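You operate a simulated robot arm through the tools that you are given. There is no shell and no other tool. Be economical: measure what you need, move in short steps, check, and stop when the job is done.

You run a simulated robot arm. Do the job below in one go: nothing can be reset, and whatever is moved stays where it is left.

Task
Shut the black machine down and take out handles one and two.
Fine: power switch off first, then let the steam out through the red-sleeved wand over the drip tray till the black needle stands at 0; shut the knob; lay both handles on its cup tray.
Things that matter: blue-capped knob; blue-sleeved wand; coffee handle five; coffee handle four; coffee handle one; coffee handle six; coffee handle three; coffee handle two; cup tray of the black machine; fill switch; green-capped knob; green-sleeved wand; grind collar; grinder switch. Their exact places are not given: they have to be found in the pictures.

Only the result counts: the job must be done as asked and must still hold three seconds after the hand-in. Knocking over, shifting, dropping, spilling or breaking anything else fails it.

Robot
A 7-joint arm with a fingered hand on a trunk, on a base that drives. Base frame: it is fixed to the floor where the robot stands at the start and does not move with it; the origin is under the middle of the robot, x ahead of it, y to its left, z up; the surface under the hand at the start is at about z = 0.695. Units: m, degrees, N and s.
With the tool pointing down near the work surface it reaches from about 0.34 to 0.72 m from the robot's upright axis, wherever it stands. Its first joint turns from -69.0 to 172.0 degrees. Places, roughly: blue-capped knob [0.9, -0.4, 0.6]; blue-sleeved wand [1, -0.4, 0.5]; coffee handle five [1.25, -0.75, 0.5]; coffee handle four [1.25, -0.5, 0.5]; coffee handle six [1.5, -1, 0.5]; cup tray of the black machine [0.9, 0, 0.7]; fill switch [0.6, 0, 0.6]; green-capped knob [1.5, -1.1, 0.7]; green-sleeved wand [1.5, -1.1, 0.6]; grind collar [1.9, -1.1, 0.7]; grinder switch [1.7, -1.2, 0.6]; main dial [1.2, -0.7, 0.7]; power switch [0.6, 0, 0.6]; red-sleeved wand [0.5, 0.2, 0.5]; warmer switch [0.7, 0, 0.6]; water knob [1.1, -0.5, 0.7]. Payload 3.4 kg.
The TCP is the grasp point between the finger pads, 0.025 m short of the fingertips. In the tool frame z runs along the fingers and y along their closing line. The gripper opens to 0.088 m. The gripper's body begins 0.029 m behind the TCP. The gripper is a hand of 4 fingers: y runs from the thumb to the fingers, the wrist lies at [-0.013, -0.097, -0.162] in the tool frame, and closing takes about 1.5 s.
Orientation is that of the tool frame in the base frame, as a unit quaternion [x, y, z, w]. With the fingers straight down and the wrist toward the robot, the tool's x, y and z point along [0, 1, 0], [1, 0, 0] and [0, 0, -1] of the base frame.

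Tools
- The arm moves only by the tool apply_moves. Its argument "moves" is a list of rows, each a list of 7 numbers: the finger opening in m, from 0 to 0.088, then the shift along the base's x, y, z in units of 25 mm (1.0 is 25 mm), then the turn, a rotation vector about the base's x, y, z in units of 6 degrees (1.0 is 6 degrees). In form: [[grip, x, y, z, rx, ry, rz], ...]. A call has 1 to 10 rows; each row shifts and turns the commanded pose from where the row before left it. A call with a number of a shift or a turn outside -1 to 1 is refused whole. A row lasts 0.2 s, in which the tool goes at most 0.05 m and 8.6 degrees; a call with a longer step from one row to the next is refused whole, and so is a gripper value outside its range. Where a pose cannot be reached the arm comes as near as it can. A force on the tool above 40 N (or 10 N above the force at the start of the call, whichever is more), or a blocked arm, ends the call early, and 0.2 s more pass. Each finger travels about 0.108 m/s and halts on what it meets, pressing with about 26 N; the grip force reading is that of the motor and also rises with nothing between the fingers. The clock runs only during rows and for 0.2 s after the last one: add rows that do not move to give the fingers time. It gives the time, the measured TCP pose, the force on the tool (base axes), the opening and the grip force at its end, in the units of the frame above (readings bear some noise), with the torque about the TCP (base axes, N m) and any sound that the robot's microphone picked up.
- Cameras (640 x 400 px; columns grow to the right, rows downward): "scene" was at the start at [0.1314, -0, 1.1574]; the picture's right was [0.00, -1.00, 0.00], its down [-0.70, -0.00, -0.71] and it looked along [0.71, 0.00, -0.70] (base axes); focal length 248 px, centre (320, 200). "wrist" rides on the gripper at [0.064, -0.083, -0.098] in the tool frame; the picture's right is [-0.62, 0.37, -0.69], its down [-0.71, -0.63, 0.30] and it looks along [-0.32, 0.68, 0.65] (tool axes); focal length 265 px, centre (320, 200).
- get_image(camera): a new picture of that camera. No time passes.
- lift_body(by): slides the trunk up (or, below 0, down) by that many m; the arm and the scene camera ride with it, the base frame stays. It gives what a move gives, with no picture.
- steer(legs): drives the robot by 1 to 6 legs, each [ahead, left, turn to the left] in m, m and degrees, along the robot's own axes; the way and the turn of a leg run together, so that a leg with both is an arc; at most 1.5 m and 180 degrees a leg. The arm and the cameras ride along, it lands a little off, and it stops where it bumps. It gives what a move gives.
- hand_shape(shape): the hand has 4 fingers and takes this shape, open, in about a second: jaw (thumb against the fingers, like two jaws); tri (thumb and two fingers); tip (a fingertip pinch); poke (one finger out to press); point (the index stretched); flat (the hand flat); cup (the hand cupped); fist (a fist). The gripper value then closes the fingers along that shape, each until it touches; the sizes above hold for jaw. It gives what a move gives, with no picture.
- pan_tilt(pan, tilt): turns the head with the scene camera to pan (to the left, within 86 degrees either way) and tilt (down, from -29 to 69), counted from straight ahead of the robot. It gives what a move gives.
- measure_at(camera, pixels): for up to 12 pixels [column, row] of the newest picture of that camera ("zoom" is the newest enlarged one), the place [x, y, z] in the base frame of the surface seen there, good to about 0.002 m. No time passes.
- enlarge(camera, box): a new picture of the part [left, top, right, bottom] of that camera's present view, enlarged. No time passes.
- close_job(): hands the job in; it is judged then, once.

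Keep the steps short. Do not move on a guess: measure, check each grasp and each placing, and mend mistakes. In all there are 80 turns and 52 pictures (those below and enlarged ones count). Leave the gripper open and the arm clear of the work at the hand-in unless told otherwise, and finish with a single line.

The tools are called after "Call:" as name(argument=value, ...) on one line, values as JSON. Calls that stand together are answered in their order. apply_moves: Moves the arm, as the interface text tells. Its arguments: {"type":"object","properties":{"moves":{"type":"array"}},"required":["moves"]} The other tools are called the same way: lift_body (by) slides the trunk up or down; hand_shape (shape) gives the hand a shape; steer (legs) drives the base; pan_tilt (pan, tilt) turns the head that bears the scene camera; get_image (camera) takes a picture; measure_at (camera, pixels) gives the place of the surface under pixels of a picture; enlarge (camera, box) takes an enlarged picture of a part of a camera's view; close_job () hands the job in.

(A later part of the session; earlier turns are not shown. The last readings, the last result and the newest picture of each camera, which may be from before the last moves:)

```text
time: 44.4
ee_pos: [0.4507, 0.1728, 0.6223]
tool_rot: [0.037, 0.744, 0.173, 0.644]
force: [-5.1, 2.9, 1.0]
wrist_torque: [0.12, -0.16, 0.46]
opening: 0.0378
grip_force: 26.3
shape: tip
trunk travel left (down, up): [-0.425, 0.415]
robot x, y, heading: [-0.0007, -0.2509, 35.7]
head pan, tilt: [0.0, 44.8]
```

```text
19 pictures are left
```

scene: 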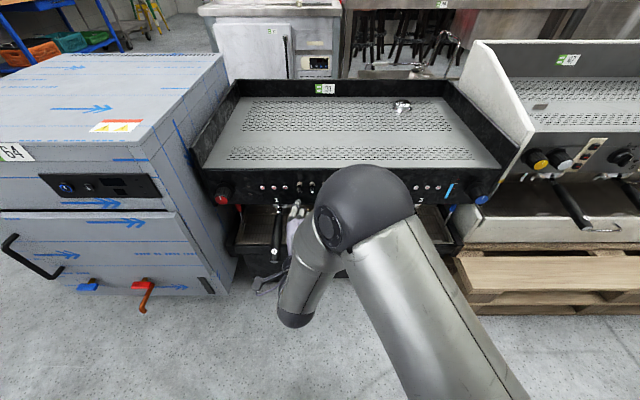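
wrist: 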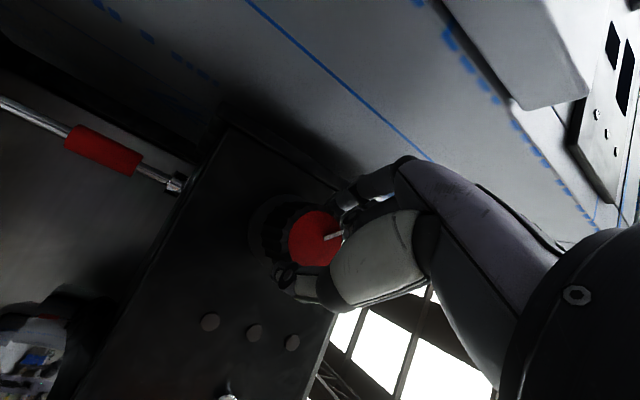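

The pointer moved with the hand, so the knob has turned ~50°. I'll check the gauge and wand from the scene camera.

Call:
get_image(camera="scene")

```text
18 pictures are left
```

scene: 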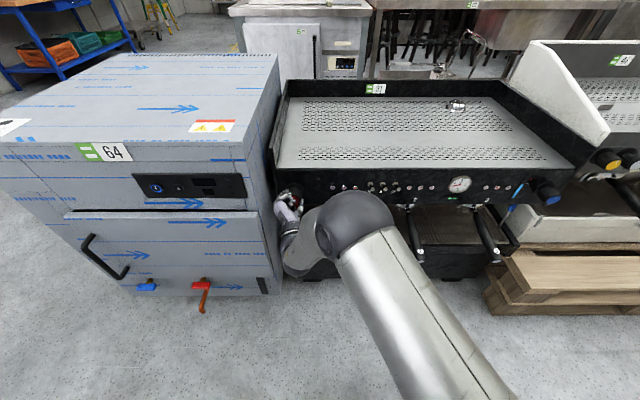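

Call:
enlarge(camera="scene", box=[436, 164, 484, 204])

```text
10.00 times, centred on (460, 184) of scene
```

zoom: 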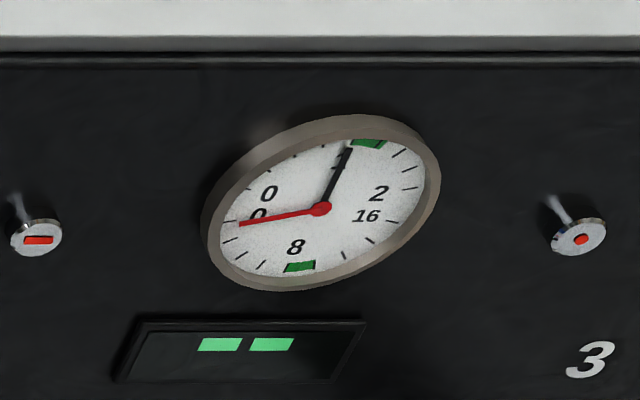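

The needle is still around 1.1. I'll open further ~24° and wait a couple of seconds, listening.

Call:
apply_moves(moves=[[0.02, 0, 0, 0, -0.81, -0.585, 0], [0.02, 0, 0, 0, -0.81, -0.585, 0], [0.02, 0, 0, 0, -0.81, -0.585, 0], [0.02, 0, 0, 0, -0.81, -0.585, 0], [0.02, 0, 0, 0, 0, 0, 0], [0.02, 0, 0, 0, 0, 0, 0], [0.02, 0, 0, 0, 0, 0, 0], [0.02, 0, 0, 0, 0, 0, 0]])

```text
time: 46.2
ee_pos: [0.4526, 0.1722, 0.6225]
tool_rot: [-0.093, 0.679, 0.048, 0.727]
force: [-11.8, 3.5, 0.9]
wrist_torque: [0.02, -0.01, 0.63]
opening: 0.0386
grip_force: 25.7
shape: tip
trunk travel left (down, up): [-0.425, 0.415]
robot x, y, heading: [-0.0037, -0.2486, 35.5]
head pan, tilt: [0.0, 44.8]
```

Call:
enlarge(camera="scene", box=[436, 164, 484, 204])

Call:
get_image(camera="wrist")

```text
10.00 times, centred on (460, 184) of scene
```

zoom: 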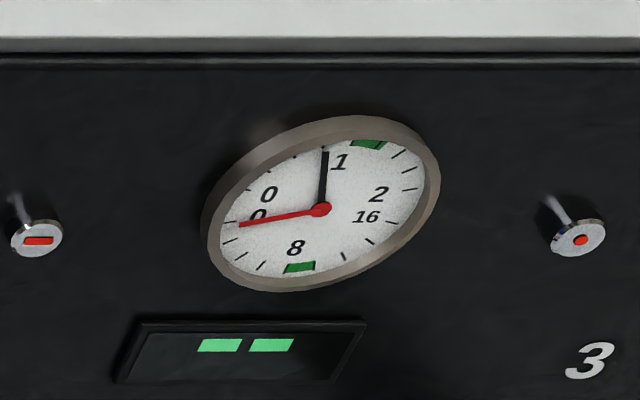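

```text
15 pictures are left
```

wrist: 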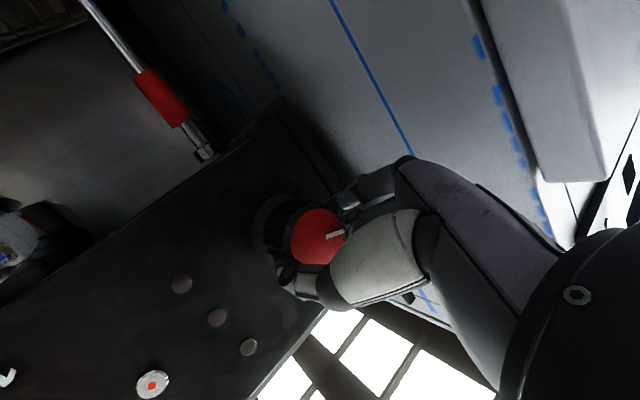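

Steam is flowing: the needle fell to about 0.95. I'll hold and wait.

Call:
apply_moves(moves=[[0.02, 0, 0, 0, 0, 0, 0], [0.02, 0, 0, 0, 0, 0, 0], [0.02, 0, 0, 0, 0, 0, 0], [0.02, 0, 0, 0, 0, 0, 0], [0.02, 0, 0, 0, 0, 0, 0], [0.02, 0, 0, 0, 0, 0, 0], [0.02, 0, 0, 0, 0, 0, 0], [0.02, 0, 0, 0, 0, 0, 0], [0.02, 0, 0, 0, 0, 0, 0], [0.02, 0, 0, 0, 0, 0, 0]])

Call:
apply_moves(moves=[[0.02, 0, 0, 0, 0, 0, 0], [0.02, 0, 0, 0, 0, 0, 0], [0.02, 0, 0, 0, 0, 0, 0], [0.02, 0, 0, 0, 0, 0, 0], [0.02, 0, 0, 0, 0, 0, 0], [0.02, 0, 0, 0, 0, 0, 0], [0.02, 0, 0, 0, 0, 0, 0], [0.02, 0, 0, 0, 0, 0, 0], [0.02, 0, 0, 0, 0, 0, 0], [0.02, 0, 0, 0, 0, 0, 0]])

Call:
apply_moves(moves=[[0.02, 0, 0, 0, 0, 0, 0], [0.02, 0, 0, 0, 0, 0, 0], [0.02, 0, 0, 0, 0, 0, 0], [0.02, 0, 0, 0, 0, 0, 0], [0.02, 0, 0, 0, 0, 0, 0], [0.02, 0, 0, 0, 0, 0, 0], [0.02, 0, 0, 0, 0, 0, 0], [0.02, 0, 0, 0, 0, 0, 0], [0.02, 0, 0, 0, 0, 0, 0], [0.02, 0, 0, 0, 0, 0, 0]])

Call:
apply_moves(moves=[[0.02, 0, 0, 0, 0, 0, 0], [0.02, 0, 0, 0, 0, 0, 0], [0.02, 0, 0, 0, 0, 0, 0], [0.02, 0, 0, 0, 0, 0, 0], [0.02, 0, 0, 0, 0, 0, 0], [0.02, 0, 0, 0, 0, 0, 0], [0.02, 0, 0, 0, 0, 0, 0], [0.02, 0, 0, 0, 0, 0, 0], [0.02, 0, 0, 0, 0, 0, 0], [0.02, 0, 0, 0, 0, 0, 0]])

Call:
enlarge(camera="scene", box=[436, 164, 484, 204])

```text
time: 48.4
ee_pos: [0.4518, 0.1716, 0.6226]
tool_rot: [-0.093, 0.679, 0.048, 0.727]
force: [-12.4, 2.9, -0.5]
wrist_torque: [0.06, 0.02, 0.6]
opening: 0.0385
grip_force: 25.9
shape: tip
trunk travel left (down, up): [-0.425, 0.415]
robot x, y, heading: [-0.0028, -0.2461, 36.1]
head pan, tilt: [0.0, 44.8]
```

```text
time: 50.6
ee_pos: [0.4522, 0.172, 0.6221]
tool_rot: [-0.092, 0.679, 0.048, 0.727]
force: [-13.5, 3.4, -0.1]
wrist_torque: [0.05, -0.01, 0.59]
opening: 0.0389
grip_force: 26.2
shape: tip
trunk travel left (down, up): [-0.425, 0.415]
robot x, y, heading: [-0.0072, -0.2497, 35.9]
head pan, tilt: [0.0, 44.8]
```

```text
time: 52.8
ee_pos: [0.453, 0.173, 0.6236]
tool_rot: [-0.093, 0.679, 0.048, 0.727]
force: [-13.1, 2.8, -0.1]
wrist_torque: [0.04, -0.04, 0.6]
opening: 0.0389
grip_force: 25.7
shape: tip
trunk travel left (down, up): [-0.425, 0.415]
robot x, y, heading: [-0.0067, -0.2488, 35.9]
head pan, tilt: [0.0, 44.8]
```

```text
time: 55.0
ee_pos: [0.4519, 0.1721, 0.6234]
tool_rot: [-0.092, 0.68, 0.048, 0.726]
force: [-12.2, 2.4, -0.6]
wrist_torque: [0.07, -0.03, 0.62]
opening: 0.0388
grip_force: 25.7
shape: tip
trunk travel left (down, up): [-0.425, 0.415]
robot x, y, heading: [-0.0041, -0.2496, 35.8]
head pan, tilt: [0.0, 44.8]
```

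```text
10.00 times, centred on (460, 184) of scene
```

zoom: 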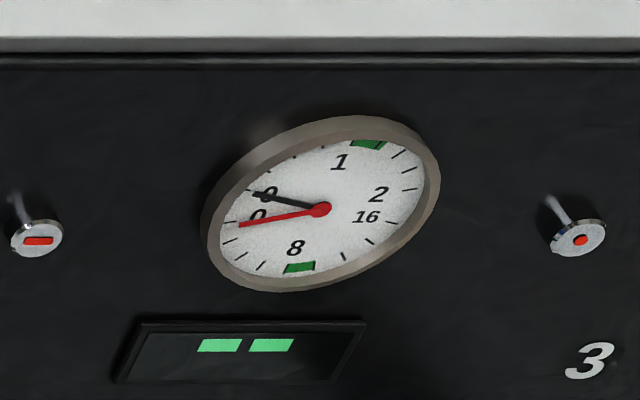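

The needle is near the 0 mark. I'll wait a bit more and compare to be sure it has stopped.

Call:
apply_moves(moves=[[0.02, 0, 0, 0, 0, 0, 0], [0.02, 0, 0, 0, 0, 0, 0], [0.02, 0, 0, 0, 0, 0, 0], [0.02, 0, 0, 0, 0, 0, 0], [0.02, 0, 0, 0, 0, 0, 0], [0.02, 0, 0, 0, 0, 0, 0], [0.02, 0, 0, 0, 0, 0, 0], [0.02, 0, 0, 0, 0, 0, 0], [0.02, 0, 0, 0, 0, 0, 0], [0.02, 0, 0, 0, 0, 0, 0]])

Call:
apply_moves(moves=[[0.02, 0, 0, 0, 0, 0, 0], [0.02, 0, 0, 0, 0, 0, 0], [0.02, 0, 0, 0, 0, 0, 0], [0.02, 0, 0, 0, 0, 0, 0], [0.02, 0, 0, 0, 0, 0, 0], [0.02, 0, 0, 0, 0, 0, 0], [0.02, 0, 0, 0, 0, 0, 0], [0.02, 0, 0, 0, 0, 0, 0], [0.02, 0, 0, 0, 0, 0, 0], [0.02, 0, 0, 0, 0, 0, 0]])

Call:
apply_moves(moves=[[0.02, 0, 0, 0, 0, 0, 0], [0.02, 0, 0, 0, 0, 0, 0], [0.02, 0, 0, 0, 0, 0, 0], [0.02, 0, 0, 0, 0, 0, 0], [0.02, 0, 0, 0, 0, 0, 0], [0.02, 0, 0, 0, 0, 0, 0], [0.02, 0, 0, 0, 0, 0, 0], [0.02, 0, 0, 0, 0, 0, 0], [0.02, 0, 0, 0, 0, 0, 0], [0.02, 0, 0, 0, 0, 0, 0]])

Call:
enlarge(camera="scene", box=[436, 164, 484, 204])

```text
time: 57.2
ee_pos: [0.4522, 0.173, 0.6224]
tool_rot: [-0.093, 0.679, 0.047, 0.727]
force: [-13.2, 3.3, -0.5]
wrist_torque: [0.03, -0.04, 0.63]
opening: 0.039
grip_force: 25.9
shape: tip
trunk travel left (down, up): [-0.425, 0.415]
robot x, y, heading: [-0.0038, -0.2466, 35.9]
head pan, tilt: [0.0, 44.8]
```

```text
time: 59.4
ee_pos: [0.4524, 0.1719, 0.6233]
tool_rot: [-0.093, 0.679, 0.048, 0.726]
force: [-12.1, 2.6, -0.7]
wrist_torque: [0.0, -0.04, 0.59]
opening: 0.0386
grip_force: 25.9
shape: tip
trunk travel left (down, up): [-0.425, 0.415]
robot x, y, heading: [-0.0063, -0.247, 36.0]
head pan, tilt: [0.0, 44.8]
```

```text
time: 61.6
ee_pos: [0.4518, 0.1719, 0.6224]
tool_rot: [-0.093, 0.679, 0.048, 0.727]
force: [-13.1, 3.3, -0.3]
wrist_torque: [0.05, 0.03, 0.64]
opening: 0.0387
grip_force: 26.3
shape: tip
trunk travel left (down, up): [-0.425, 0.415]
robot x, y, heading: [-0.0053, -0.2476, 36.1]
head pan, tilt: [0.0, 44.8]
```

```text
10.00 times, centred on (460, 184) of scene
```

zoom: 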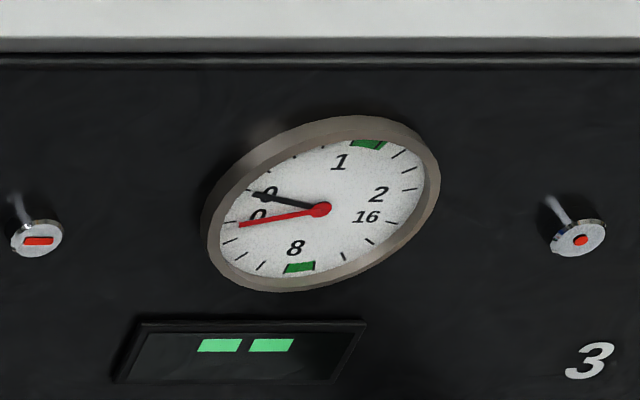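

The needle is at rest on 0. Now I turn the knob back clockwise the same 72° to shut it.

Call:
apply_moves(moves=[[0.02, 0, 0, 0, 0.81, 0.585, 0], [0.02, 0, 0, 0, 0.81, 0.585, 0], [0.02, 0, 0, 0, 0.81, 0.585, 0], [0.02, 0, 0, 0, 0.81, 0.585, 0], [0.02, 0, 0, 0, 0.81, 0.585, 0], [0.02, 0, 0, 0, 0.81, 0.585, 0], [0.02, 0, 0, 0, 0.81, 0.585, 0], [0.02, 0, 0, 0, 0.81, 0.585, 0], [0.02, 0, 0, 0, 0, 0, 0]])

Call:
apply_moves(moves=[[0.02, 0, 0, 0, 0.81, 0.585, 0], [0.02, 0, 0, 0, 0.81, 0.585, 0], [0.02, 0, 0, 0, 0.81, 0.585, 0], [0.02, 0, 0, 0, 0.81, 0.585, 0], [0.02, 0, 0, 0, 0.41, 0.3, 0], [0.02, 0, 0, 0, 0.41, 0.3, 0], [0.02, 0, 0, 0, 0, 0, 0]])

```text
time: 63.6
ee_pos: [0.4532, 0.1706, 0.6226]
tool_rot: [0.168, 0.777, 0.29, 0.533]
force: [-6.5, -4.9, -0.9]
wrist_torque: [0.19, -0.26, 0.28]
opening: 0.0382
grip_force: 25.9
shape: tip
trunk travel left (down, up): [-0.425, 0.415]
robot x, y, heading: [-0.0025, -0.2498, 35.9]
head pan, tilt: [0.0, 44.8]
```

```text
time: 65.2
ee_pos: [0.4533, 0.1722, 0.6223]
tool_rot: [0.317, 0.77, 0.419, 0.361]
force: [-4.3, -2.4, -1.3]
wrist_torque: [0.14, -0.47, 0.27]
opening: 0.0374
grip_force: 25.6
shape: tip
trunk travel left (down, up): [-0.425, 0.415]
robot x, y, heading: [-0.0051, -0.2455, 35.8]
head pan, tilt: [0.0, 44.8]
```

Back past the starting angle by ~6°. I'll release, back off, and check the pointer.

Call:
apply_moves(moves=[[0.06, 0, 0, 0, 0, 0, 0], [0.06, 0, 0, 0, 0, 0, 0], [0.06, -0.4, -0.29, 0, 0, 0, 0], [0.06, -0.89, -0.64, 0, 0, 0, 0], [0.06, -0.89, -0.64, 0, 0, 0, 0], [0.06, -0.89, -0.64, 0, 0, 0, 0], [0.06, -0.89, -0.64, 0.5, 0, 0, 0], [0.06, -0.89, -0.64, 1, 0, 0, 0]])

Call:
enlarge(camera="scene", box=[270, 160, 350, 230])

```text
time: 67.0
ee_pos: [0.3338, 0.0809, 0.6596]
tool_rot: [0.322, 0.771, 0.415, 0.361]
force: [-0.6, 0.1, 0.5]
wrist_torque: [-0.01, 0.0, -0.01]
opening: 0.0598
grip_force: 0.0
shape: tip
trunk travel left (down, up): [-0.425, 0.415]
robot x, y, heading: [-0.0037, -0.2495, 35.8]
head pan, tilt: [0.0, 44.8]
```

```text
5.71 times, centred on (310, 195) of scene
```

zoom: 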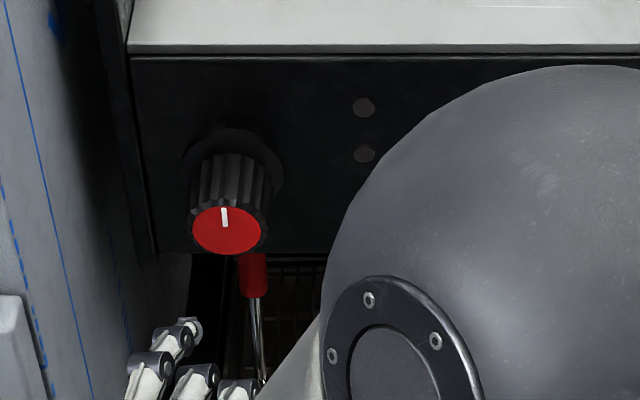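

The knob points as at the start, pressed to its stop: shut. Now for the handles: I'll set the jaw, and turn the tool to point 45° down-forward with the closing line left-right.

Call:
hand_shape(shape="jaw")

Call:
apply_moves(moves=[[0.088, 0, 0, 0, -0.854, -0.206, 0.68], [0.088, 0, 0, 0, -0.854, -0.206, 0.68], [0.088, 0, 0, 0, -0.854, -0.206, 0.68], [0.088, 0, 0, 0, -0.854, -0.206, 0.68], [0.088, 0, 0, 0, -0.854, -0.206, 0.68], [0.088, 0, 0, 0, -0.854, -0.206, 0.68], [0.088, 0, 0, 0, -0.854, -0.206, 0.68], [0.088, 0, 0, 0, -0.854, -0.206, 0.68], [0.088, 0, 0, 0, -0.854, -0.206, 0.68], [0.088, 0, 0, 0, -0.854, -0.206, 0.68]])

Call:
apply_moves(moves=[[0.088, 0, 0, 0, -0.854, -0.206, 0.68], [0.088, 0, 0, 0, -0.854, -0.206, 0.68], [0.088, 0, 0, 0, 0, 0, 0]])

Call:
steer(legs=[[0, -0.137, 0]])

```text
time: 67.9
ee_pos: [0.333, 0.0824, 0.6617]
tool_rot: [0.321, 0.771, 0.417, 0.359]
force: [0.1, -0.3, -0.3]
wrist_torque: [-0.03, -0.02, 0.01]
opening: 0.0874
grip_force: 0.1
shape: jaw
trunk travel left (down, up): [-0.425, 0.415]
robot x, y, heading: [-0.0029, -0.2456, 35.9]
head pan, tilt: [0.0, 44.8]
```

```text
time: 69.1
ee_pos: [0.2887, 0.0599, 0.594]
tool_rot: [0.105, 0.917, 0.242, 0.299]
force: [-0.1, 0.3, -0.7]
wrist_torque: [0.01, 0.01, 0.04]
opening: 0.0878
grip_force: 0.0
shape: jaw
out of reach, approached as far as the arm can: row 4, 5, 6
trunk travel left (down, up): [-0.425, 0.415]
robot x, y, heading: [-0.0032, -0.2501, 35.7]
head pan, tilt: [0.0, 44.8]
stopped in row 6: the arm was blocked; the commanded pose is now the measured one
```

```text
time: 69.7
ee_pos: [0.2304, 0.0246, 0.5452]
tool_rot: [0.029, 0.968, 0.123, 0.218]
force: [-0.8, 0.2, 0.2]
wrist_torque: [0.0, 0.0, 0.01]
opening: 0.088
grip_force: 0.0
shape: jaw
out of reach, approached as far as the arm can: row 1, 2
trunk travel left (down, up): [-0.425, 0.415]
robot x, y, heading: [-0.005, -0.2458, 35.7]
head pan, tilt: [0.0, 44.8]
stopped in row 2: the arm was blocked; the commanded pose is now the measured one
```

```text
time: 71.0
ee_pos: [0.3119, -0.0882, 0.544]
tool_rot: [0.031, 0.967, 0.121, 0.22]
force: [0.9, 0.0, 0.7]
wrist_torque: [-0.01, -0.04, 0.02]
opening: 0.0878
grip_force: 0.1
shape: jaw
trunk travel left (down, up): [-0.425, 0.415]
robot x, y, heading: [0.0761, -0.3614, 35.6]
head pan, tilt: [0.0, 44.8]
```

The pose got blocked because the arm is too folded. I'll drive back 0.15 m, then extend forward while turning to a 60°-down tool with the closing line left-right.

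Call:
steer(legs=[[-0.15, 0, 0]])

Call:
apply_moves(moves=[[0.088, 0.81, 0.585, 0.5, 0, 0, 0], [0.088, 0.81, 0.585, 0.5, 0, 0, 0], [0.088, 0.81, 0.585, 0.5, -0.348, -0.242, 0.985], [0.088, 0.81, 0.585, 0.5, -0.348, -0.242, 0.985], [0.088, 0.81, 0.585, 0.5, -0.348, -0.242, 0.985], [0.088, 0.81, 0.585, 0.5, -0.348, -0.242, 0.985], [0.088, 0, 0, 0, -0.348, -0.242, 0.985], [0.088, 0, 0, 0, -0.348, -0.242, 0.985], [0.088, 0, 0, 0, 0, 0, 0]])

Call:
get_image(camera="scene")

```text
time: 72.4
ee_pos: [0.1889, -0.1763, 0.5441]
tool_rot: [0.031, 0.968, 0.122, 0.218]
force: [-0.5, -0.1, 0.2]
wrist_torque: [0.0, -0.01, -0.03]
opening: 0.0876
grip_force: 0.1
shape: jaw
trunk travel left (down, up): [-0.425, 0.415]
robot x, y, heading: [-0.0467, -0.4442, 35.2]
head pan, tilt: [0.0, 44.8]
```

```text
time: 74.4
ee_pos: [0.2392, -0.1384, 0.5861]
tool_rot: [-0.208, 0.945, 0.084, 0.239]
force: [0.0, -0.1, -0.2]
wrist_torque: [0.0, 0.0, -0.03]
opening: 0.0879
grip_force: 0.0
shape: jaw
out of reach, approached as far as the arm can: row 1, 2, 3, 4
trunk travel left (down, up): [-0.425, 0.415]
robot x, y, heading: [-0.0452, -0.4471, 35.5]
head pan, tilt: [0.0, 44.8]
```

```text
11 pictures are left
```

scene: 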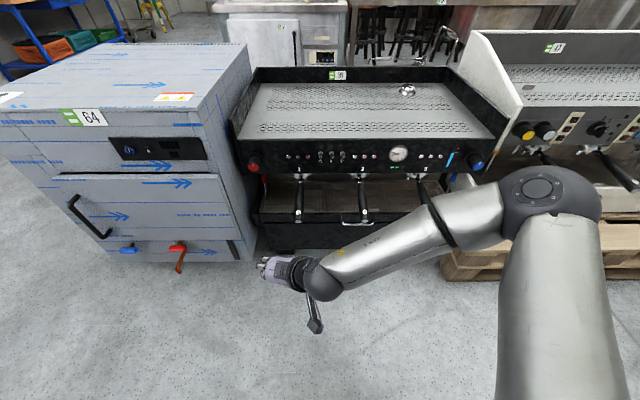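

The elbow swung out to the right but the orientation is now nearly what I want (60° down, closing left-right). I'll measure the elbow and forearm against the machines.

Call:
measure_at(camera="scene", pixels=[[540, 172], [590, 190], [460, 195], [400, 230], [320, 280], [316, 325], [268, 262], [525, 190], [299, 212], [362, 213], [395, 240], [545, 220]])

```text
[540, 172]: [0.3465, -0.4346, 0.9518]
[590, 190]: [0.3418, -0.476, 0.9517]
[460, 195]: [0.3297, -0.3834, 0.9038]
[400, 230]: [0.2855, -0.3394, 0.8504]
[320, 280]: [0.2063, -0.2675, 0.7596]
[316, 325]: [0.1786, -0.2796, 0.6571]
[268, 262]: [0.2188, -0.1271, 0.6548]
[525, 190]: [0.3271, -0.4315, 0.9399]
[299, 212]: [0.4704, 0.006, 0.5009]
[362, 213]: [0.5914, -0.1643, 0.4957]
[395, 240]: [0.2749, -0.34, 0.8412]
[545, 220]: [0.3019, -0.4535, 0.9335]
```

Elbow at z≈0.95 clears everything. I'll drive ahead 0.22, then fine-align yaw (+10°) and position above handle one.

Call:
steer(legs=[[0.22, 0, 0]])

Call:
apply_moves(moves=[[0.088, 0.4, 0.3, 0.3, 0, 0, 0.8], [0.088, 0.4, 0.3, 0.3, 0, 0, 0.8], [0.088, 0, 0, 0, 0, 0, 0]])

```text
time: 76.1
ee_pos: [0.4183, -0.0094, 0.5858]
tool_rot: [-0.208, 0.945, 0.084, 0.238]
force: [-0.2, 0.3, 0.8]
wrist_torque: [-0.04, -0.01, 0.02]
opening: 0.0881
grip_force: 0.1
shape: jaw
trunk travel left (down, up): [-0.425, 0.415]
robot x, y, heading: [0.1289, -0.3212, 36.1]
head pan, tilt: [0.0, 44.8]
```

```text
time: 76.9
ee_pos: [0.4399, 0.007, 0.6033]
tool_rot: [-0.289, 0.923, 0.105, 0.231]
force: [0.3, 0.7, -0.1]
wrist_torque: [0.02, 0.01, 0.01]
opening: 0.0879
grip_force: 0.0
shape: jaw
trunk travel left (down, up): [-0.425, 0.415]
robot x, y, heading: [0.1326, -0.3161, 35.4]
head pan, tilt: [0.0, 44.8]
```

Aligned. I'll move over and slide down along the tool axis to straddle handle one at n≈0.478, z≈0.50.

Call:
apply_moves(moves=[[0.088, 0.853, 0.39, -0.27, 0, 0, 0], [0.088, 0.853, 0.39, -0.27, 0, 0, 0], [0.088, 0.853, 0.39, -0.27, 0, 0, 0], [0.088, 0.39, 0.28, -0.83, 0, 0, 0], [0.088, 0.39, 0.28, -0.83, 0, 0, 0], [0.088, 0.39, 0.28, -0.83, 0, 0, 0], [0.088, 0.39, 0.28, -0.83, 0, 0, 0], [0.088, 0, 0, 0, 0, 0, 0]])

Call:
enlarge(camera="scene", box=[230, 160, 390, 270])

```text
time: 78.7
ee_pos: [0.5419, 0.0641, 0.496]
tool_rot: [-0.287, 0.924, 0.105, 0.23]
force: [-0.5, -0.2, 0.0]
wrist_torque: [0.0, 0.04, -0.01]
opening: 0.0879
grip_force: 0.0
shape: jaw
trunk travel left (down, up): [-0.425, 0.415]
robot x, y, heading: [0.1324, -0.3186, 35.9]
head pan, tilt: [0.0, 44.8]
```

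```text
3.64 times, centred on (310, 215) of scene
```

zoom: 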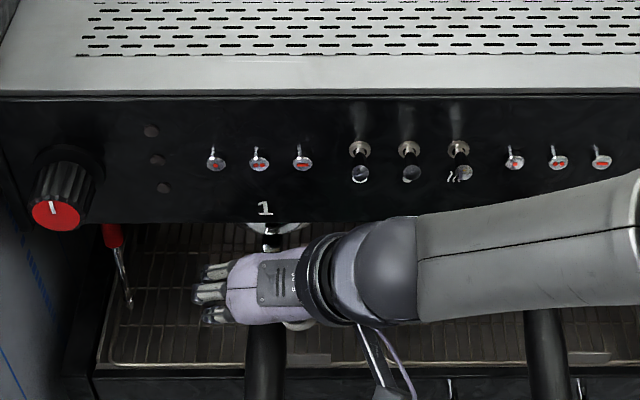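

The hand straddles handle one near its neck; all three levers are up. Closing.

Call:
apply_moves(moves=[[0.0, 0, 0, 0, 0, 0, 0], [0.0, 0, 0, 0, 0, 0, 0], [0.0, 0, 0, 0, 0, 0, 0], [0.0, 0, 0, 0, 0, 0, 0], [0.0, 0, 0, 0, 0, 0, 0], [0.0, 0, 0, 0, 0, 0, 0], [0.0, 0, 0, 0, 0, 0, 0], [0.0, 0, 0, 0, 0, 0, 0]])

```text
time: 80.5
ee_pos: [0.5431, 0.0636, 0.4972]
tool_rot: [-0.288, 0.924, 0.104, 0.23]
force: [-0.4, 0.5, 0.2]
wrist_torque: [-0.05, 0.02, 0.05]
opening: 0.0186
grip_force: 25.8
shape: jaw
trunk travel left (down, up): [-0.425, 0.415]
robot x, y, heading: [0.1356, -0.3198, 35.4]
head pan, tilt: [0.0, 44.8]
```

Gripped. I'll measure the group rim to find the turning axis.

Call:
measure_at(camera="zoom", pixels=[[278, 226], [255, 230], [300, 228], [265, 238], [290, 236], [272, 245], [308, 225], [250, 226], [545, 330]])

```text
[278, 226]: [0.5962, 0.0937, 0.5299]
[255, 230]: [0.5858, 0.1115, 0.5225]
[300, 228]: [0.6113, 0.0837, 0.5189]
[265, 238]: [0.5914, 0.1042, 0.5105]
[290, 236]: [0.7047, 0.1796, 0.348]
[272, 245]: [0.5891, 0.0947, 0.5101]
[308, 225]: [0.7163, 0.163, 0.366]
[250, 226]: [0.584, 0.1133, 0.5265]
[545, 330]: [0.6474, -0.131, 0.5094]
```

Rim fit gives the axis at about n 0.578, u 0.265 – 10 cm from my grip. I'll turn the handle to the left (clockwise from above) 12° as a test.

Call:
apply_moves(moves=[[0.0, -0.23, 0.35, 0, 0, 0, -1], [0.0, -0.19, 0.37, 0, 0, 0, -1], [0.0, 0, 0, 0, 0, 0, 0]])

```text
time: 81.3
ee_pos: [0.5314, 0.0816, 0.4972]
tool_rot: [-0.188, 0.949, 0.079, 0.24]
force: [-0.4, -0.3, 0.1]
wrist_torque: [-0.03, 0.06, 0.07]
opening: 0.0182
grip_force: 25.9
shape: jaw
trunk travel left (down, up): [-0.425, 0.415]
robot x, y, heading: [0.1284, -0.3233, 36.0]
head pan, tilt: [0.0, 44.8]
```

It turns freely with no side force. Continue to 30°.

Call:
apply_moves(moves=[[0.0, -0.15, 0.39, 0, 0, 0, -1], [0.0, -0.11, 0.4, 0, 0, 0, -1], [0.0, -0.06, 0.41, 0, 0, 0, -1], [0.0, 0, 0, 0, 0, 0, 0]])

Call:
enlarge(camera="scene", box=[230, 160, 390, 270])

```text
time: 82.3
ee_pos: [0.522, 0.1117, 0.4959]
tool_rot: [-0.037, 0.967, 0.041, 0.249]
force: [-0.1, 0.5, -0.7]
wrist_torque: [-0.06, 0.38, 0.01]
opening: 0.0157
grip_force: 26.0
shape: jaw
trunk travel left (down, up): [-0.425, 0.415]
robot x, y, heading: [0.1309, -0.3166, 35.7]
head pan, tilt: [0.0, 44.8]
```

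```text
3.64 times, centred on (310, 215) of scene
```

zoom: 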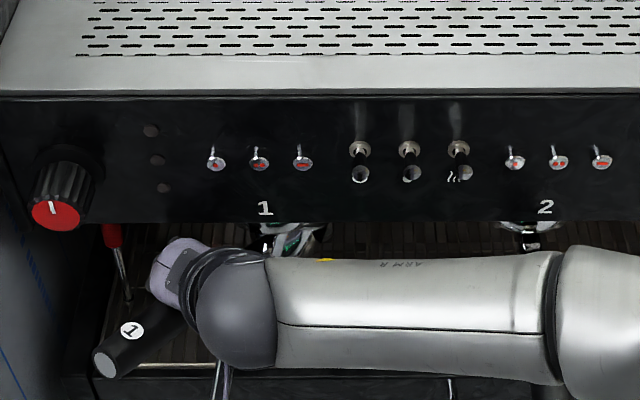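

The handle has swung left; the torque reading suggests its weight is now in the hand. I'll measure its line.

Call:
measure_at(camera="zoom", pixels=[[105, 364], [130, 331], [165, 318], [295, 235], [275, 235], [285, 250], [310, 235], [112, 240], [127, 298]])

```text
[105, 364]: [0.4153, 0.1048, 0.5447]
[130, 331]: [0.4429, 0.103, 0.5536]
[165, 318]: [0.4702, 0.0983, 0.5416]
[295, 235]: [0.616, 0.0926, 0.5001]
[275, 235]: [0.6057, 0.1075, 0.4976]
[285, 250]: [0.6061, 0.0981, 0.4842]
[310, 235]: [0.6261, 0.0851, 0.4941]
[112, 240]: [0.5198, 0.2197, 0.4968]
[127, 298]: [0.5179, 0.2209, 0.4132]
```

Handle one is free of the group: it droops 22° (tip z 0.545, basket lower) in my grip. I'll drop 2 cm and drive straight back to draw it out from under the group.

Call:
apply_moves(moves=[[0.0, 0, 0, -0.3, 0, 0, 0], [0.0, 0, 0, -0.3, 0, 0, 0], [0.0, 0, 0, 0, 0, 0, 0]])

Call:
steer(legs=[[-0.22, 0, 0]])

Call:
get_image(camera="scene")

```text
time: 83.1
ee_pos: [0.5236, 0.1121, 0.4826]
tool_rot: [-0.038, 0.967, 0.041, 0.249]
force: [0.3, 0.0, -1.6]
wrist_torque: [-0.02, 0.35, 0.0]
opening: 0.0152
grip_force: 26.0
shape: jaw
trunk travel left (down, up): [-0.425, 0.415]
robot x, y, heading: [0.1315, -0.3204, 35.6]
head pan, tilt: [0.0, 44.8]
```

```text
time: 84.8
ee_pos: [0.346, -0.0198, 0.4814]
tool_rot: [-0.035, 0.967, 0.04, 0.25]
force: [-0.1, -0.4, -0.3]
wrist_torque: [-0.02, 0.37, -0.02]
opening: 0.0158
grip_force: 25.9
shape: jaw
trunk travel left (down, up): [-0.425, 0.415]
robot x, y, heading: [-0.0497, -0.4458, 35.3]
head pan, tilt: [0.0, 44.8]
```

```text
8 pictures are left
```

scene: 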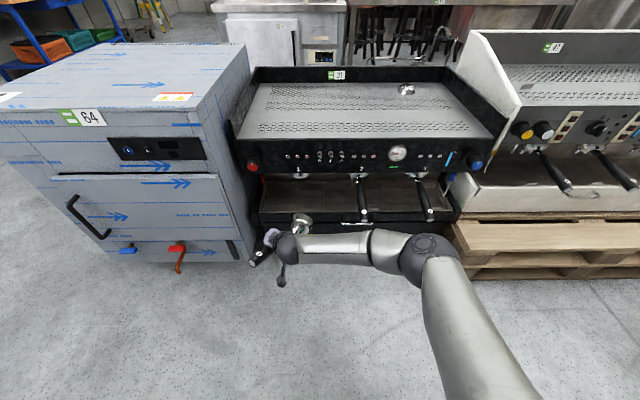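

Handle one is out. I'll measure the basket and tip for placing.

Call:
measure_at(camera="scene", pixels=[[302, 222], [300, 215], [308, 226], [293, 228], [256, 260], [262, 250], [245, 128], [302, 232], [262, 128], [258, 122], [437, 230]])

```text
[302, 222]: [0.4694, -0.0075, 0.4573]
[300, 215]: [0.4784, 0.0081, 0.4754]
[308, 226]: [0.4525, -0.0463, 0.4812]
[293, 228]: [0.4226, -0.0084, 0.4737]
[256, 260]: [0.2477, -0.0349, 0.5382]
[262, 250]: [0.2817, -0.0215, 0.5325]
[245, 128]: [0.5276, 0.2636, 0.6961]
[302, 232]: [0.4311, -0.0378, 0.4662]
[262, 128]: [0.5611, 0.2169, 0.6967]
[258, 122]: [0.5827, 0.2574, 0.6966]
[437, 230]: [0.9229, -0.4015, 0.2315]
```

Basket is clear of the machine front. I'll lift: trunk +0.25, then arm +0.11.

Call:
lift_body(by=0.25)

Call:
apply_moves(moves=[[0.0, 0, 0, 0.3, 0, 0, 0], [0.0, 0, 0, 0.5, 0, 0, 0], [0.0, 0, 0, 0.6, 0, 0, 0], [0.0, 0, 0, 0.6, 0, 0, 0], [0.0, 0, 0, 0.6, 0, 0, 0], [0.0, 0, 0, 0.6, 0, 0, 0], [0.0, 0, 0, 0.6, 0, 0, 0], [0.0, 0, 0, 0.5, 0, 0, 0], [0.0, 0, 0, 0.2, 0, 0, 0], [0.0, 0, 0, 0, 0, 0, 0]])

Call:
steer(legs=[[0.27, 0, 0]])

```text
time: 87.4
ee_pos: [0.3454, -0.018, 0.7326]
tool_rot: [-0.034, 0.967, 0.04, 0.249]
force: [-0.4, -0.3, -5.2]
wrist_torque: [-0.03, 0.34, -0.03]
opening: 0.0153
grip_force: 26.2
shape: jaw
trunk travel left (down, up): [-0.675, 0.165]
robot x, y, heading: [-0.0477, -0.4503, 35.5]
head pan, tilt: [0.0, 44.8]
```

```text
time: 89.6
ee_pos: [0.3455, -0.0192, 0.8442]
tool_rot: [-0.035, 0.967, 0.041, 0.249]
force: [0.0, 0.3, -5.6]
wrist_torque: [0.0, 0.36, 0.0]
opening: 0.0153
grip_force: 25.7
shape: jaw
trunk travel left (down, up): [-0.675, 0.165]
robot x, y, heading: [-0.0493, -0.4427, 35.4]
head pan, tilt: [0.0, 44.8]
```

```text
time: 91.5
ee_pos: [0.5675, 0.1378, 0.8447]
tool_rot: [-0.036, 0.967, 0.04, 0.249]
force: [-0.1, -0.1, -5.7]
wrist_torque: [-0.04, 0.37, -0.01]
opening: 0.0156
grip_force: 26.0
shape: jaw
trunk travel left (down, up): [-0.675, 0.165]
robot x, y, heading: [0.1686, -0.2917, 35.5]
head pan, tilt: [0.0, 44.8]
```

Handle weight ~5.6 N held steadily. Extend 0.114 m over the cup tray.

Call:
apply_moves(moves=[[0.0, 0.5, 0.36, 0, 0, 0, 0], [0.0, 0.7, 0.5, 0, 0, 0, 0], [0.0, 0.8, 0.58, 0, 0, 0, 0], [0.0, 0.7, 0.5, 0, 0, 0, 0], [0.0, 0.6, 0.43, 0, 0, 0, 0], [0.0, 0.4, 0.29, 0, 0, 0, 0], [0.0, 0, 0, -0.5, 0, 0, 0], [0.0, 0, 0, -0.5, 0, 0, 0], [0.0, 0, 0, -0.5, 0, 0, 0], [0.0, 0, 0, 0, 0, 0, 0]])

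Call:
get_image(camera="scene")

```text
time: 93.7
ee_pos: [0.6587, 0.2047, 0.8086]
tool_rot: [-0.037, 0.967, 0.041, 0.249]
force: [0.3, 0.4, -5.3]
wrist_torque: [0.0, 0.32, 0.03]
opening: 0.0154
grip_force: 25.8
shape: jaw
trunk travel left (down, up): [-0.675, 0.165]
robot x, y, heading: [0.1752, -0.289, 35.6]
head pan, tilt: [0.0, 44.8]
```

```text
7 pictures are left
```

scene: 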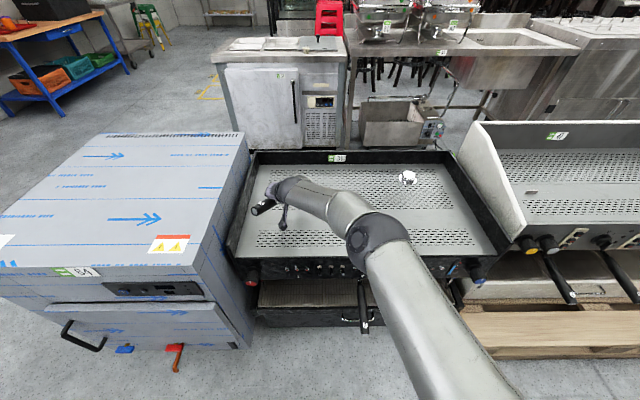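

Well over the tray with margin on all sides. Lower gently.

Call:
apply_moves(moves=[[0.0, 0, 0, -0.5, 0, 0, 0], [0.0, 0, 0, -0.5, 0, 0, 0], [0.0, 0, 0, -0.3, 0, 0, 0], [0.0, 0, 0, -0.3, 0, 0, 0], [0.0, 0, 0, 0, 0, 0, 0]])

Call:
apply_moves(moves=[[0.0, 0, 0, -0.2, 0, 0, 0], [0.0, 0, 0, -0.2, 0, 0, 0], [0.0, 0, 0, -0.2, 0, 0, 0], [0.0, 0, 0, 0, 0, 0, 0]])

```text
time: 94.9
ee_pos: [0.6585, 0.2054, 0.7671]
tool_rot: [-0.036, 0.967, 0.04, 0.249]
force: [0.3, 1.0, -5.1]
wrist_torque: [-0.03, 0.35, 0.0]
opening: 0.0152
grip_force: 25.9
shape: jaw
trunk travel left (down, up): [-0.675, 0.165]
robot x, y, heading: [0.1727, -0.2918, 35.4]
head pan, tilt: [0.0, 44.8]
```

```text
time: 95.9
ee_pos: [0.6586, 0.2045, 0.7539]
tool_rot: [-0.036, 0.967, 0.041, 0.25]
force: [-2.6, 0.6, 0.4]
wrist_torque: [-0.04, -0.01, 0.02]
opening: 0.0154
grip_force: 25.1
shape: jaw
trunk travel left (down, up): [-0.675, 0.165]
robot x, y, heading: [0.1757, -0.2879, 35.7]
head pan, tilt: [0.0, 44.8]
```

The basket rests on the tray (hand load now near zero). I keep lowering so the handle pivots down flat.

Call:
apply_moves(moves=[[0.0, 0, 0, -0.2, 0, -0.25, 0], [0.0, 0, 0, -0.2, 0, -0.25, 0], [0.0, 0, 0, -0.2, 0, -0.25, 0], [0.0, 0, 0, -0.2, 0, -0.25, 0], [0.0, 0, 0, 0, 0, 0, 0]])

Call:
enlarge(camera="scene", box=[230, 150, 340, 240])

```text
time: 97.1
ee_pos: [0.6582, 0.2042, 0.7336]
tool_rot: [-0.038, 0.952, 0.039, 0.3]
force: [-1.1, 0.1, -1.9]
wrist_torque: [-0.06, 0.04, 0.04]
opening: 0.0148
grip_force: 25.7
shape: jaw
trunk travel left (down, up): [-0.675, 0.165]
robot x, y, heading: [0.1724, -0.2877, 35.1]
head pan, tilt: [0.0, 44.8]
```

```text
4.44 times, centred on (285, 195) of scene
```

zoom: 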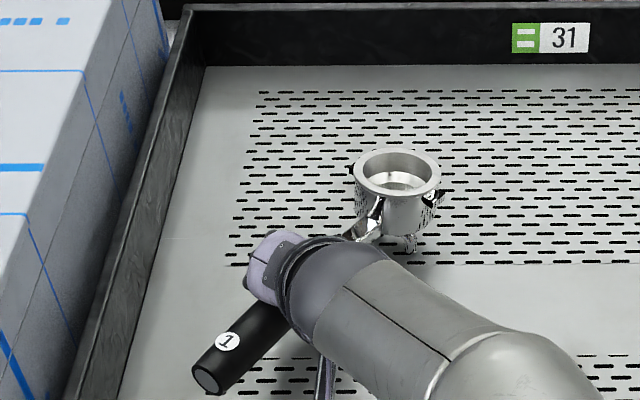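

Call:
measure_at(camera="zoom", pixels=[[206, 380], [228, 342], [255, 315], [360, 185], [395, 152], [440, 178], [400, 240], [395, 180], [385, 195], [300, 320], [324, 380]])

```text
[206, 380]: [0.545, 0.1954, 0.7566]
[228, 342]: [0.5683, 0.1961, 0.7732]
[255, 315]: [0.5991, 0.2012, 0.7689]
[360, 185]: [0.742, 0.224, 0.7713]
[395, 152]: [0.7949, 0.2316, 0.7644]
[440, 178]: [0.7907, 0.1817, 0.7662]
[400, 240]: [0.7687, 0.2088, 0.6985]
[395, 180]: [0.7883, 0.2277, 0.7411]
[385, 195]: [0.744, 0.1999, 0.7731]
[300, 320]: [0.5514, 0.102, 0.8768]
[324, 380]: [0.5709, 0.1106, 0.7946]
```

The basket stands on its spout, rim z≈0.77, handle nearly level with tip 4–5 cm above the tray. I'll tilt the tip down 12° and lower slightly so it doesn't drop.

Call:
apply_moves(moves=[[0.0, 0, 0, -0.12, 0, -0.5, 0], [0.0, 0, 0, -0.12, 0, -0.5, 0], [0.0, 0, 0, -0.12, 0, -0.5, 0], [0.0, 0, 0, -0.12, 0, -0.5, 0], [0.0, 0, 0, 0, 0, 0, 0]])

```text
time: 98.3
ee_pos: [0.6592, 0.202, 0.7212]
tool_rot: [-0.04, 0.928, 0.027, 0.37]
force: [-0.7, 0.1, -3.2]
wrist_torque: [-0.04, 0.22, 0.03]
opening: 0.0149
grip_force: 26.1
shape: jaw
out of reach, approached as far as the arm can: row 4
trunk travel left (down, up): [-0.675, 0.165]
robot x, y, heading: [0.1733, -0.2883, 35.2]
head pan, tilt: [0.0, 44.8]
```

Tip is now low. One more centimetre down with the trunk.

Call:
lift_body(by=-0.01)

```text
time: 98.9
ee_pos: [0.6586, 0.2029, 0.7156]
tool_rot: [-0.04, 0.927, 0.029, 0.373]
force: [-0.3, 2.4, 13.4]
wrist_torque: [0.11, -0.11, 0.07]
opening: 0.0148
grip_force: 26.0
shape: jaw
trunk travel left (down, up): [-0.665, 0.175]
robot x, y, heading: [0.1755, -0.2905, 35.2]
head pan, tilt: [0.0, 44.8]
```

Contact with the tray (13 N). Ease up 4 mm and open the hand slowly.

Call:
apply_moves(moves=[[0.0, 0, 0, 0.16, 0, 0, 0], [0.025, 0, 0, 0, 0, 0, 0], [0.035, 0, 0, 0, 0, 0, 0], [0.05, 0, 0, 0, 0, 0, 0], [0.07, 0, 0, 0, 0, 0, 0], [0.088, 0, 0, 0, 0, 0, 0], [0.088, 0, 0, 0, 0, 0, 0], [0.088, 0, 0, 0, 0, 0, 0]])

Call:
enlarge(camera="scene", box=[230, 150, 340, 240])

```text
time: 100.7
ee_pos: [0.6592, 0.2015, 0.715]
tool_rot: [-0.04, 0.928, 0.027, 0.37]
force: [0.7, -0.6, 0.6]
wrist_torque: [0.02, 0.03, -0.01]
opening: 0.0879
grip_force: 0.0
shape: jaw
trunk travel left (down, up): [-0.665, 0.175]
robot x, y, heading: [0.1749, -0.2918, 35.2]
head pan, tilt: [0.0, 44.8]
```

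```text
4.44 times, centred on (285, 195) of scene
```

zoom: 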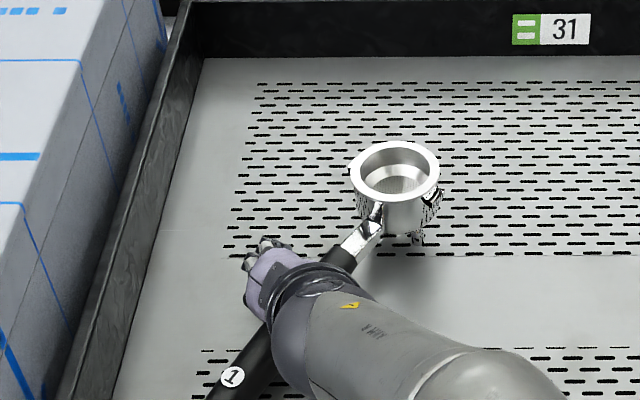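

Handle one lies on the tray, hand open. I'll check its extents and back off along the tool axis.

Call:
measure_at(camera="zoom", pixels=[[235, 375], [215, 395], [330, 262], [395, 150], [360, 185], [438, 178], [430, 230]])

Call:
apply_moves(moves=[[0.088, -0.3, -0.04, 0.32, 0, 0, 0], [0.088, -0.6, -0.07, 0.65, 0, 0, 0], [0.088, -0.6, -0.07, 0.65, 0, 0, 0], [0.088, -0.6, -0.07, 0.65, 0, 0, 0], [0.088, -0.6, -0.07, 0.65, 0, 0, 0], [0.088, -0.3, -0.2, 0.8, 0, 0, 0], [0.088, -0.3, -0.2, 0.8, 0, 0, 0], [0.088, 0, 0, 0, 0, 0, 0]])

```text
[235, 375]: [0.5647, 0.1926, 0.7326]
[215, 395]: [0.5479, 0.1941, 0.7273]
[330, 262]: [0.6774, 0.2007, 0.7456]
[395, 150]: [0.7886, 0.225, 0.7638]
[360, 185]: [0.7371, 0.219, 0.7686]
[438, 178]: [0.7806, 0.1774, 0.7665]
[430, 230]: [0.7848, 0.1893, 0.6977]
```

```text
time: 102.5
ee_pos: [0.5749, 0.1844, 0.8277]
tool_rot: [-0.041, 0.928, 0.027, 0.37]
force: [-0.7, -0.4, -0.7]
wrist_torque: [0.0, 0.01, 0.01]
opening: 0.0877
grip_force: 0.1
shape: jaw
trunk travel left (down, up): [-0.665, 0.175]
robot x, y, heading: [0.174, -0.2937, 35.2]
head pan, tilt: [0.0, 44.8]
```

Handle one is fully within the tray. Now back out, lower the trunk to the height used before, and restore the earlier grasp orientation.

Call:
steer(legs=[[-0.22, 0, 0]])

Call:
lift_body(by=-0.24)

Call:
apply_moves(moves=[[0.088, 0.04, -0.63, 0, -0.078, 0.403, 0.842], [0.088, 0.04, -0.63, 0, -0.078, 0.403, 0.842], [0.088, 0.04, -0.63, 0, -0.078, 0.403, 0.842], [0.088, 0.04, -0.63, 0, -0.078, 0.403, 0.842], [0.088, 0.04, -0.63, 0, -0.078, 0.403, 0.842], [0.088, 0.04, -0.63, 0, -0.078, 0.403, 0.842], [0.088, 0, 0, 0, 0, 0, 0]])

Call:
steer(legs=[[0, -0.219, 0.5]])

```text
time: 104.2
ee_pos: [0.3964, 0.0574, 0.8297]
tool_rot: [-0.042, 0.928, 0.026, 0.37]
force: [0.4, 0.4, 0.3]
wrist_torque: [0.01, 0.02, 0.02]
opening: 0.088
grip_force: 0.1
shape: jaw
trunk travel left (down, up): [-0.665, 0.175]
robot x, y, heading: [-0.0063, -0.4168, 35.6]
head pan, tilt: [0.0, 44.8]
```

```text
time: 106.7
ee_pos: [0.3965, 0.0578, 0.589]
tool_rot: [-0.041, 0.927, 0.027, 0.371]
force: [0.1, -1.3, 0.5]
wrist_torque: [-0.02, 0.0, 0.01]
opening: 0.0877
grip_force: 0.0
shape: jaw
trunk travel left (down, up): [-0.425, 0.415]
robot x, y, heading: [-0.0041, -0.4144, 35.5]
head pan, tilt: [0.0, 44.8]
```

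```text
time: 108.3
ee_pos: [0.402, -0.0362, 0.5886]
tool_rot: [-0.288, 0.924, 0.105, 0.23]
force: [-1.0, -0.3, -0.9]
wrist_torque: [0.04, 0.02, 0.03]
opening: 0.0874
grip_force: 0.1
shape: jaw
trunk travel left (down, up): [-0.425, 0.415]
robot x, y, heading: [-0.0066, -0.415, 35.5]
head pan, tilt: [0.0, 44.8]
```

```text
time: 110.0
ee_pos: [0.5274, -0.2137, 0.5894]
tool_rot: [-0.288, 0.923, 0.106, 0.23]
force: [0.4, 1.3, 0.4]
wrist_torque: [0.01, 0.01, 0.05]
opening: 0.0878
grip_force: 0.1
shape: jaw
trunk travel left (down, up): [-0.425, 0.415]
robot x, y, heading: [0.1235, -0.5983, 35.6]
head pan, tilt: [0.0, 44.8]
```

All poses reproduced. One picture to fix handle two's centre line.

Call:
enlarge(camera="scene", box=[220, 120, 380, 220])

```text
4.00 times, centred on (300, 170) of scene
```

zoom: 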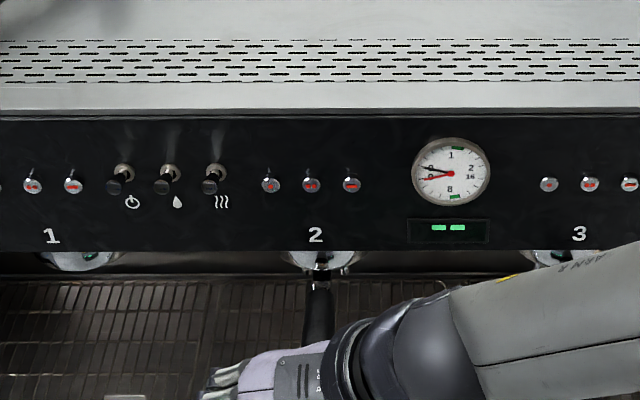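

Call:
measure_at(camera="zoom", pixels=[[319, 300], [319, 325], [308, 310], [330, 310], [300, 262], [318, 268], [340, 262], [320, 290]])

```text
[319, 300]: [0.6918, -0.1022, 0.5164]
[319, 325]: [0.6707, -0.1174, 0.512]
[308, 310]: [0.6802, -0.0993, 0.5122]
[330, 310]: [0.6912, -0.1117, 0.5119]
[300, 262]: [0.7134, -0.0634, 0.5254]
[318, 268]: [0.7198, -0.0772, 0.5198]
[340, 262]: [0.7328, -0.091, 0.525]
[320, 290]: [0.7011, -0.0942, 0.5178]
```

Handle two's axis is at u≈0.4876. Drive ahead 0.127, then descend.

Call:
steer(legs=[[0.127, 0, 0]])

```text
time: 111.2
ee_pos: [0.6331, -0.1383, 0.5888]
tool_rot: [-0.287, 0.924, 0.105, 0.229]
force: [0.5, 0.3, 0.7]
wrist_torque: [-0.01, -0.01, 0.01]
opening: 0.0875
grip_force: 0.1
shape: jaw
trunk travel left (down, up): [-0.425, 0.415]
robot x, y, heading: [0.2294, -0.5206, 35.7]
head pan, tilt: [0.0, 44.8]
```

Call:
apply_moves(moves=[[0.088, 0.395, 0.23, -0.91, 0, 0, 0], [0.088, 0.395, 0.23, -0.91, 0, 0, 0], [0.088, 0.395, 0.23, -0.91, 0, 0, 0], [0.088, 0.395, 0.23, -0.91, 0, 0, 0], [0.088, 0, 0, 0, 0, 0, 0]])

Call:
apply_moves(moves=[[0.0, 0, 0, 0, 0, 0, 0], [0.0, 0, 0, 0, 0, 0, 0], [0.0, 0, 0, 0, 0, 0, 0], [0.0, 0, 0, 0, 0, 0, 0], [0.0, 0, 0, 0, 0, 0, 0], [0.0, 0, 0, 0, 0, 0, 0], [0.0, 0, 0, 0, 0, 0, 0], [0.0, 0, 0, 0, 0, 0, 0]])

```text
time: 112.4
ee_pos: [0.6724, -0.1167, 0.4969]
tool_rot: [-0.287, 0.924, 0.105, 0.231]
force: [0.4, -1.0, 0.7]
wrist_torque: [-0.01, 0.01, 0.0]
opening: 0.0873
grip_force: 0.1
shape: jaw
trunk travel left (down, up): [-0.425, 0.415]
robot x, y, heading: [0.2283, -0.5235, 35.7]
head pan, tilt: [0.0, 44.8]
```

```text
time: 114.2
ee_pos: [0.6738, -0.1163, 0.498]
tool_rot: [-0.288, 0.924, 0.106, 0.23]
force: [-1.8, 0.3, 0.4]
wrist_torque: [-0.02, 0.0, 0.09]
opening: 0.0194
grip_force: 25.4
shape: jaw
trunk travel left (down, up): [-0.425, 0.415]
robot x, y, heading: [0.2267, -0.5227, 35.7]
head pan, tilt: [0.0, 44.8]
```

Same grip as before (19 mm). Turn it left 30° along the same arc.

Call:
apply_moves(moves=[[0.0, -0.23, 0.35, 0, 0, 0, -1], [0.0, -0.19, 0.37, 0, 0, 0, -1], [0.0, -0.15, 0.39, 0, 0, 0, -1], [0.0, -0.11, 0.4, 0, 0, 0, -1], [0.0, -0.06, 0.41, 0, 0, 0, -1], [0.0, 0, 0, 0, 0, 0, 0]])

```text
time: 115.6
ee_pos: [0.6536, -0.0662, 0.4958]
tool_rot: [-0.04, 0.967, 0.04, 0.248]
force: [-6.4, -0.7, 0.9]
wrist_torque: [-0.02, 0.05, 0.14]
opening: 0.0184
grip_force: 25.4
shape: jaw
trunk travel left (down, up): [-0.425, 0.415]
robot x, y, heading: [0.224, -0.5192, 35.3]
head pan, tilt: [0.0, 44.8]
```

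Not yet carrying weight (torque 0.05), so perhaps still hooked. Turn 6° more and feel.

Call:
apply_moves(moves=[[0.0, -0.02, 0.42, 0, 0, 0, -1], [0.0, 0, 0, 0, 0, 0, 0]])

```text
time: 116.2
ee_pos: [0.6527, -0.0573, 0.4977]
tool_rot: [-0.007, 0.967, 0.037, 0.253]
force: [-11.1, -1.4, -0.2]
wrist_torque: [-0.06, 0.06, 0.15]
opening: 0.0184
grip_force: 26.1
shape: jaw
trunk travel left (down, up): [-0.425, 0.415]
robot x, y, heading: [0.2265, -0.5229, 35.5]
head pan, tilt: [0.0, 44.8]
heard: snap
```

I heard a snap; stop and look.

Call:
enlarge(camera="scene", box=[220, 130, 420, 255])

```text
3.20 times, centred on (320, 192) of scene
```

zoom: 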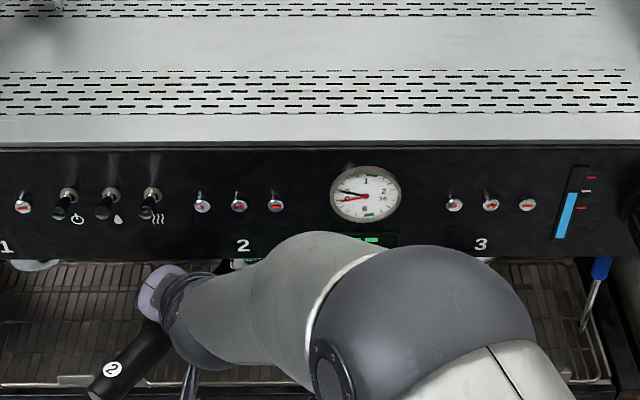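

Call:
measure_at(camera="zoom", pixels=[[98, 392], [113, 370], [135, 350], [150, 335], [240, 264], [255, 262], [235, 268]])

```text
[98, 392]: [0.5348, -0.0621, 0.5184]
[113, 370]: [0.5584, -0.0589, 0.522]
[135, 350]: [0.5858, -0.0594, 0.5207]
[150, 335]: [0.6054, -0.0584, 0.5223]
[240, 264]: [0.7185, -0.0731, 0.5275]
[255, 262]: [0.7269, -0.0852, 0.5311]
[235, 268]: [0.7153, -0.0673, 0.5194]
```

The handle has turned ~33° and is level; the hand is pressing it ~11 N toward the group, so it may just be jammed there. I'll relieve that by moving 5 mm outward and then down 1 cm, watching the forces.

Call:
apply_moves(moves=[[0.0, -0.2, 0, 0, 0, 0, 0], [0.0, 0, 0, -0.2, 0, 0, 0], [0.0, 0, 0, -0.2, 0, 0, 0], [0.0, 0, 0, 0, 0, 0, 0]])

```text
time: 117.2
ee_pos: [0.6509, -0.0562, 0.487]
tool_rot: [0.012, 0.968, 0.028, 0.251]
force: [-0.1, -0.1, 0.2]
wrist_torque: [0.0, 0.33, 0.0]
opening: 0.0169
grip_force: 25.7
shape: jaw
trunk travel left (down, up): [-0.425, 0.415]
robot x, y, heading: [0.2283, -0.5194, 35.4]
head pan, tilt: [0.0, 44.8]
```

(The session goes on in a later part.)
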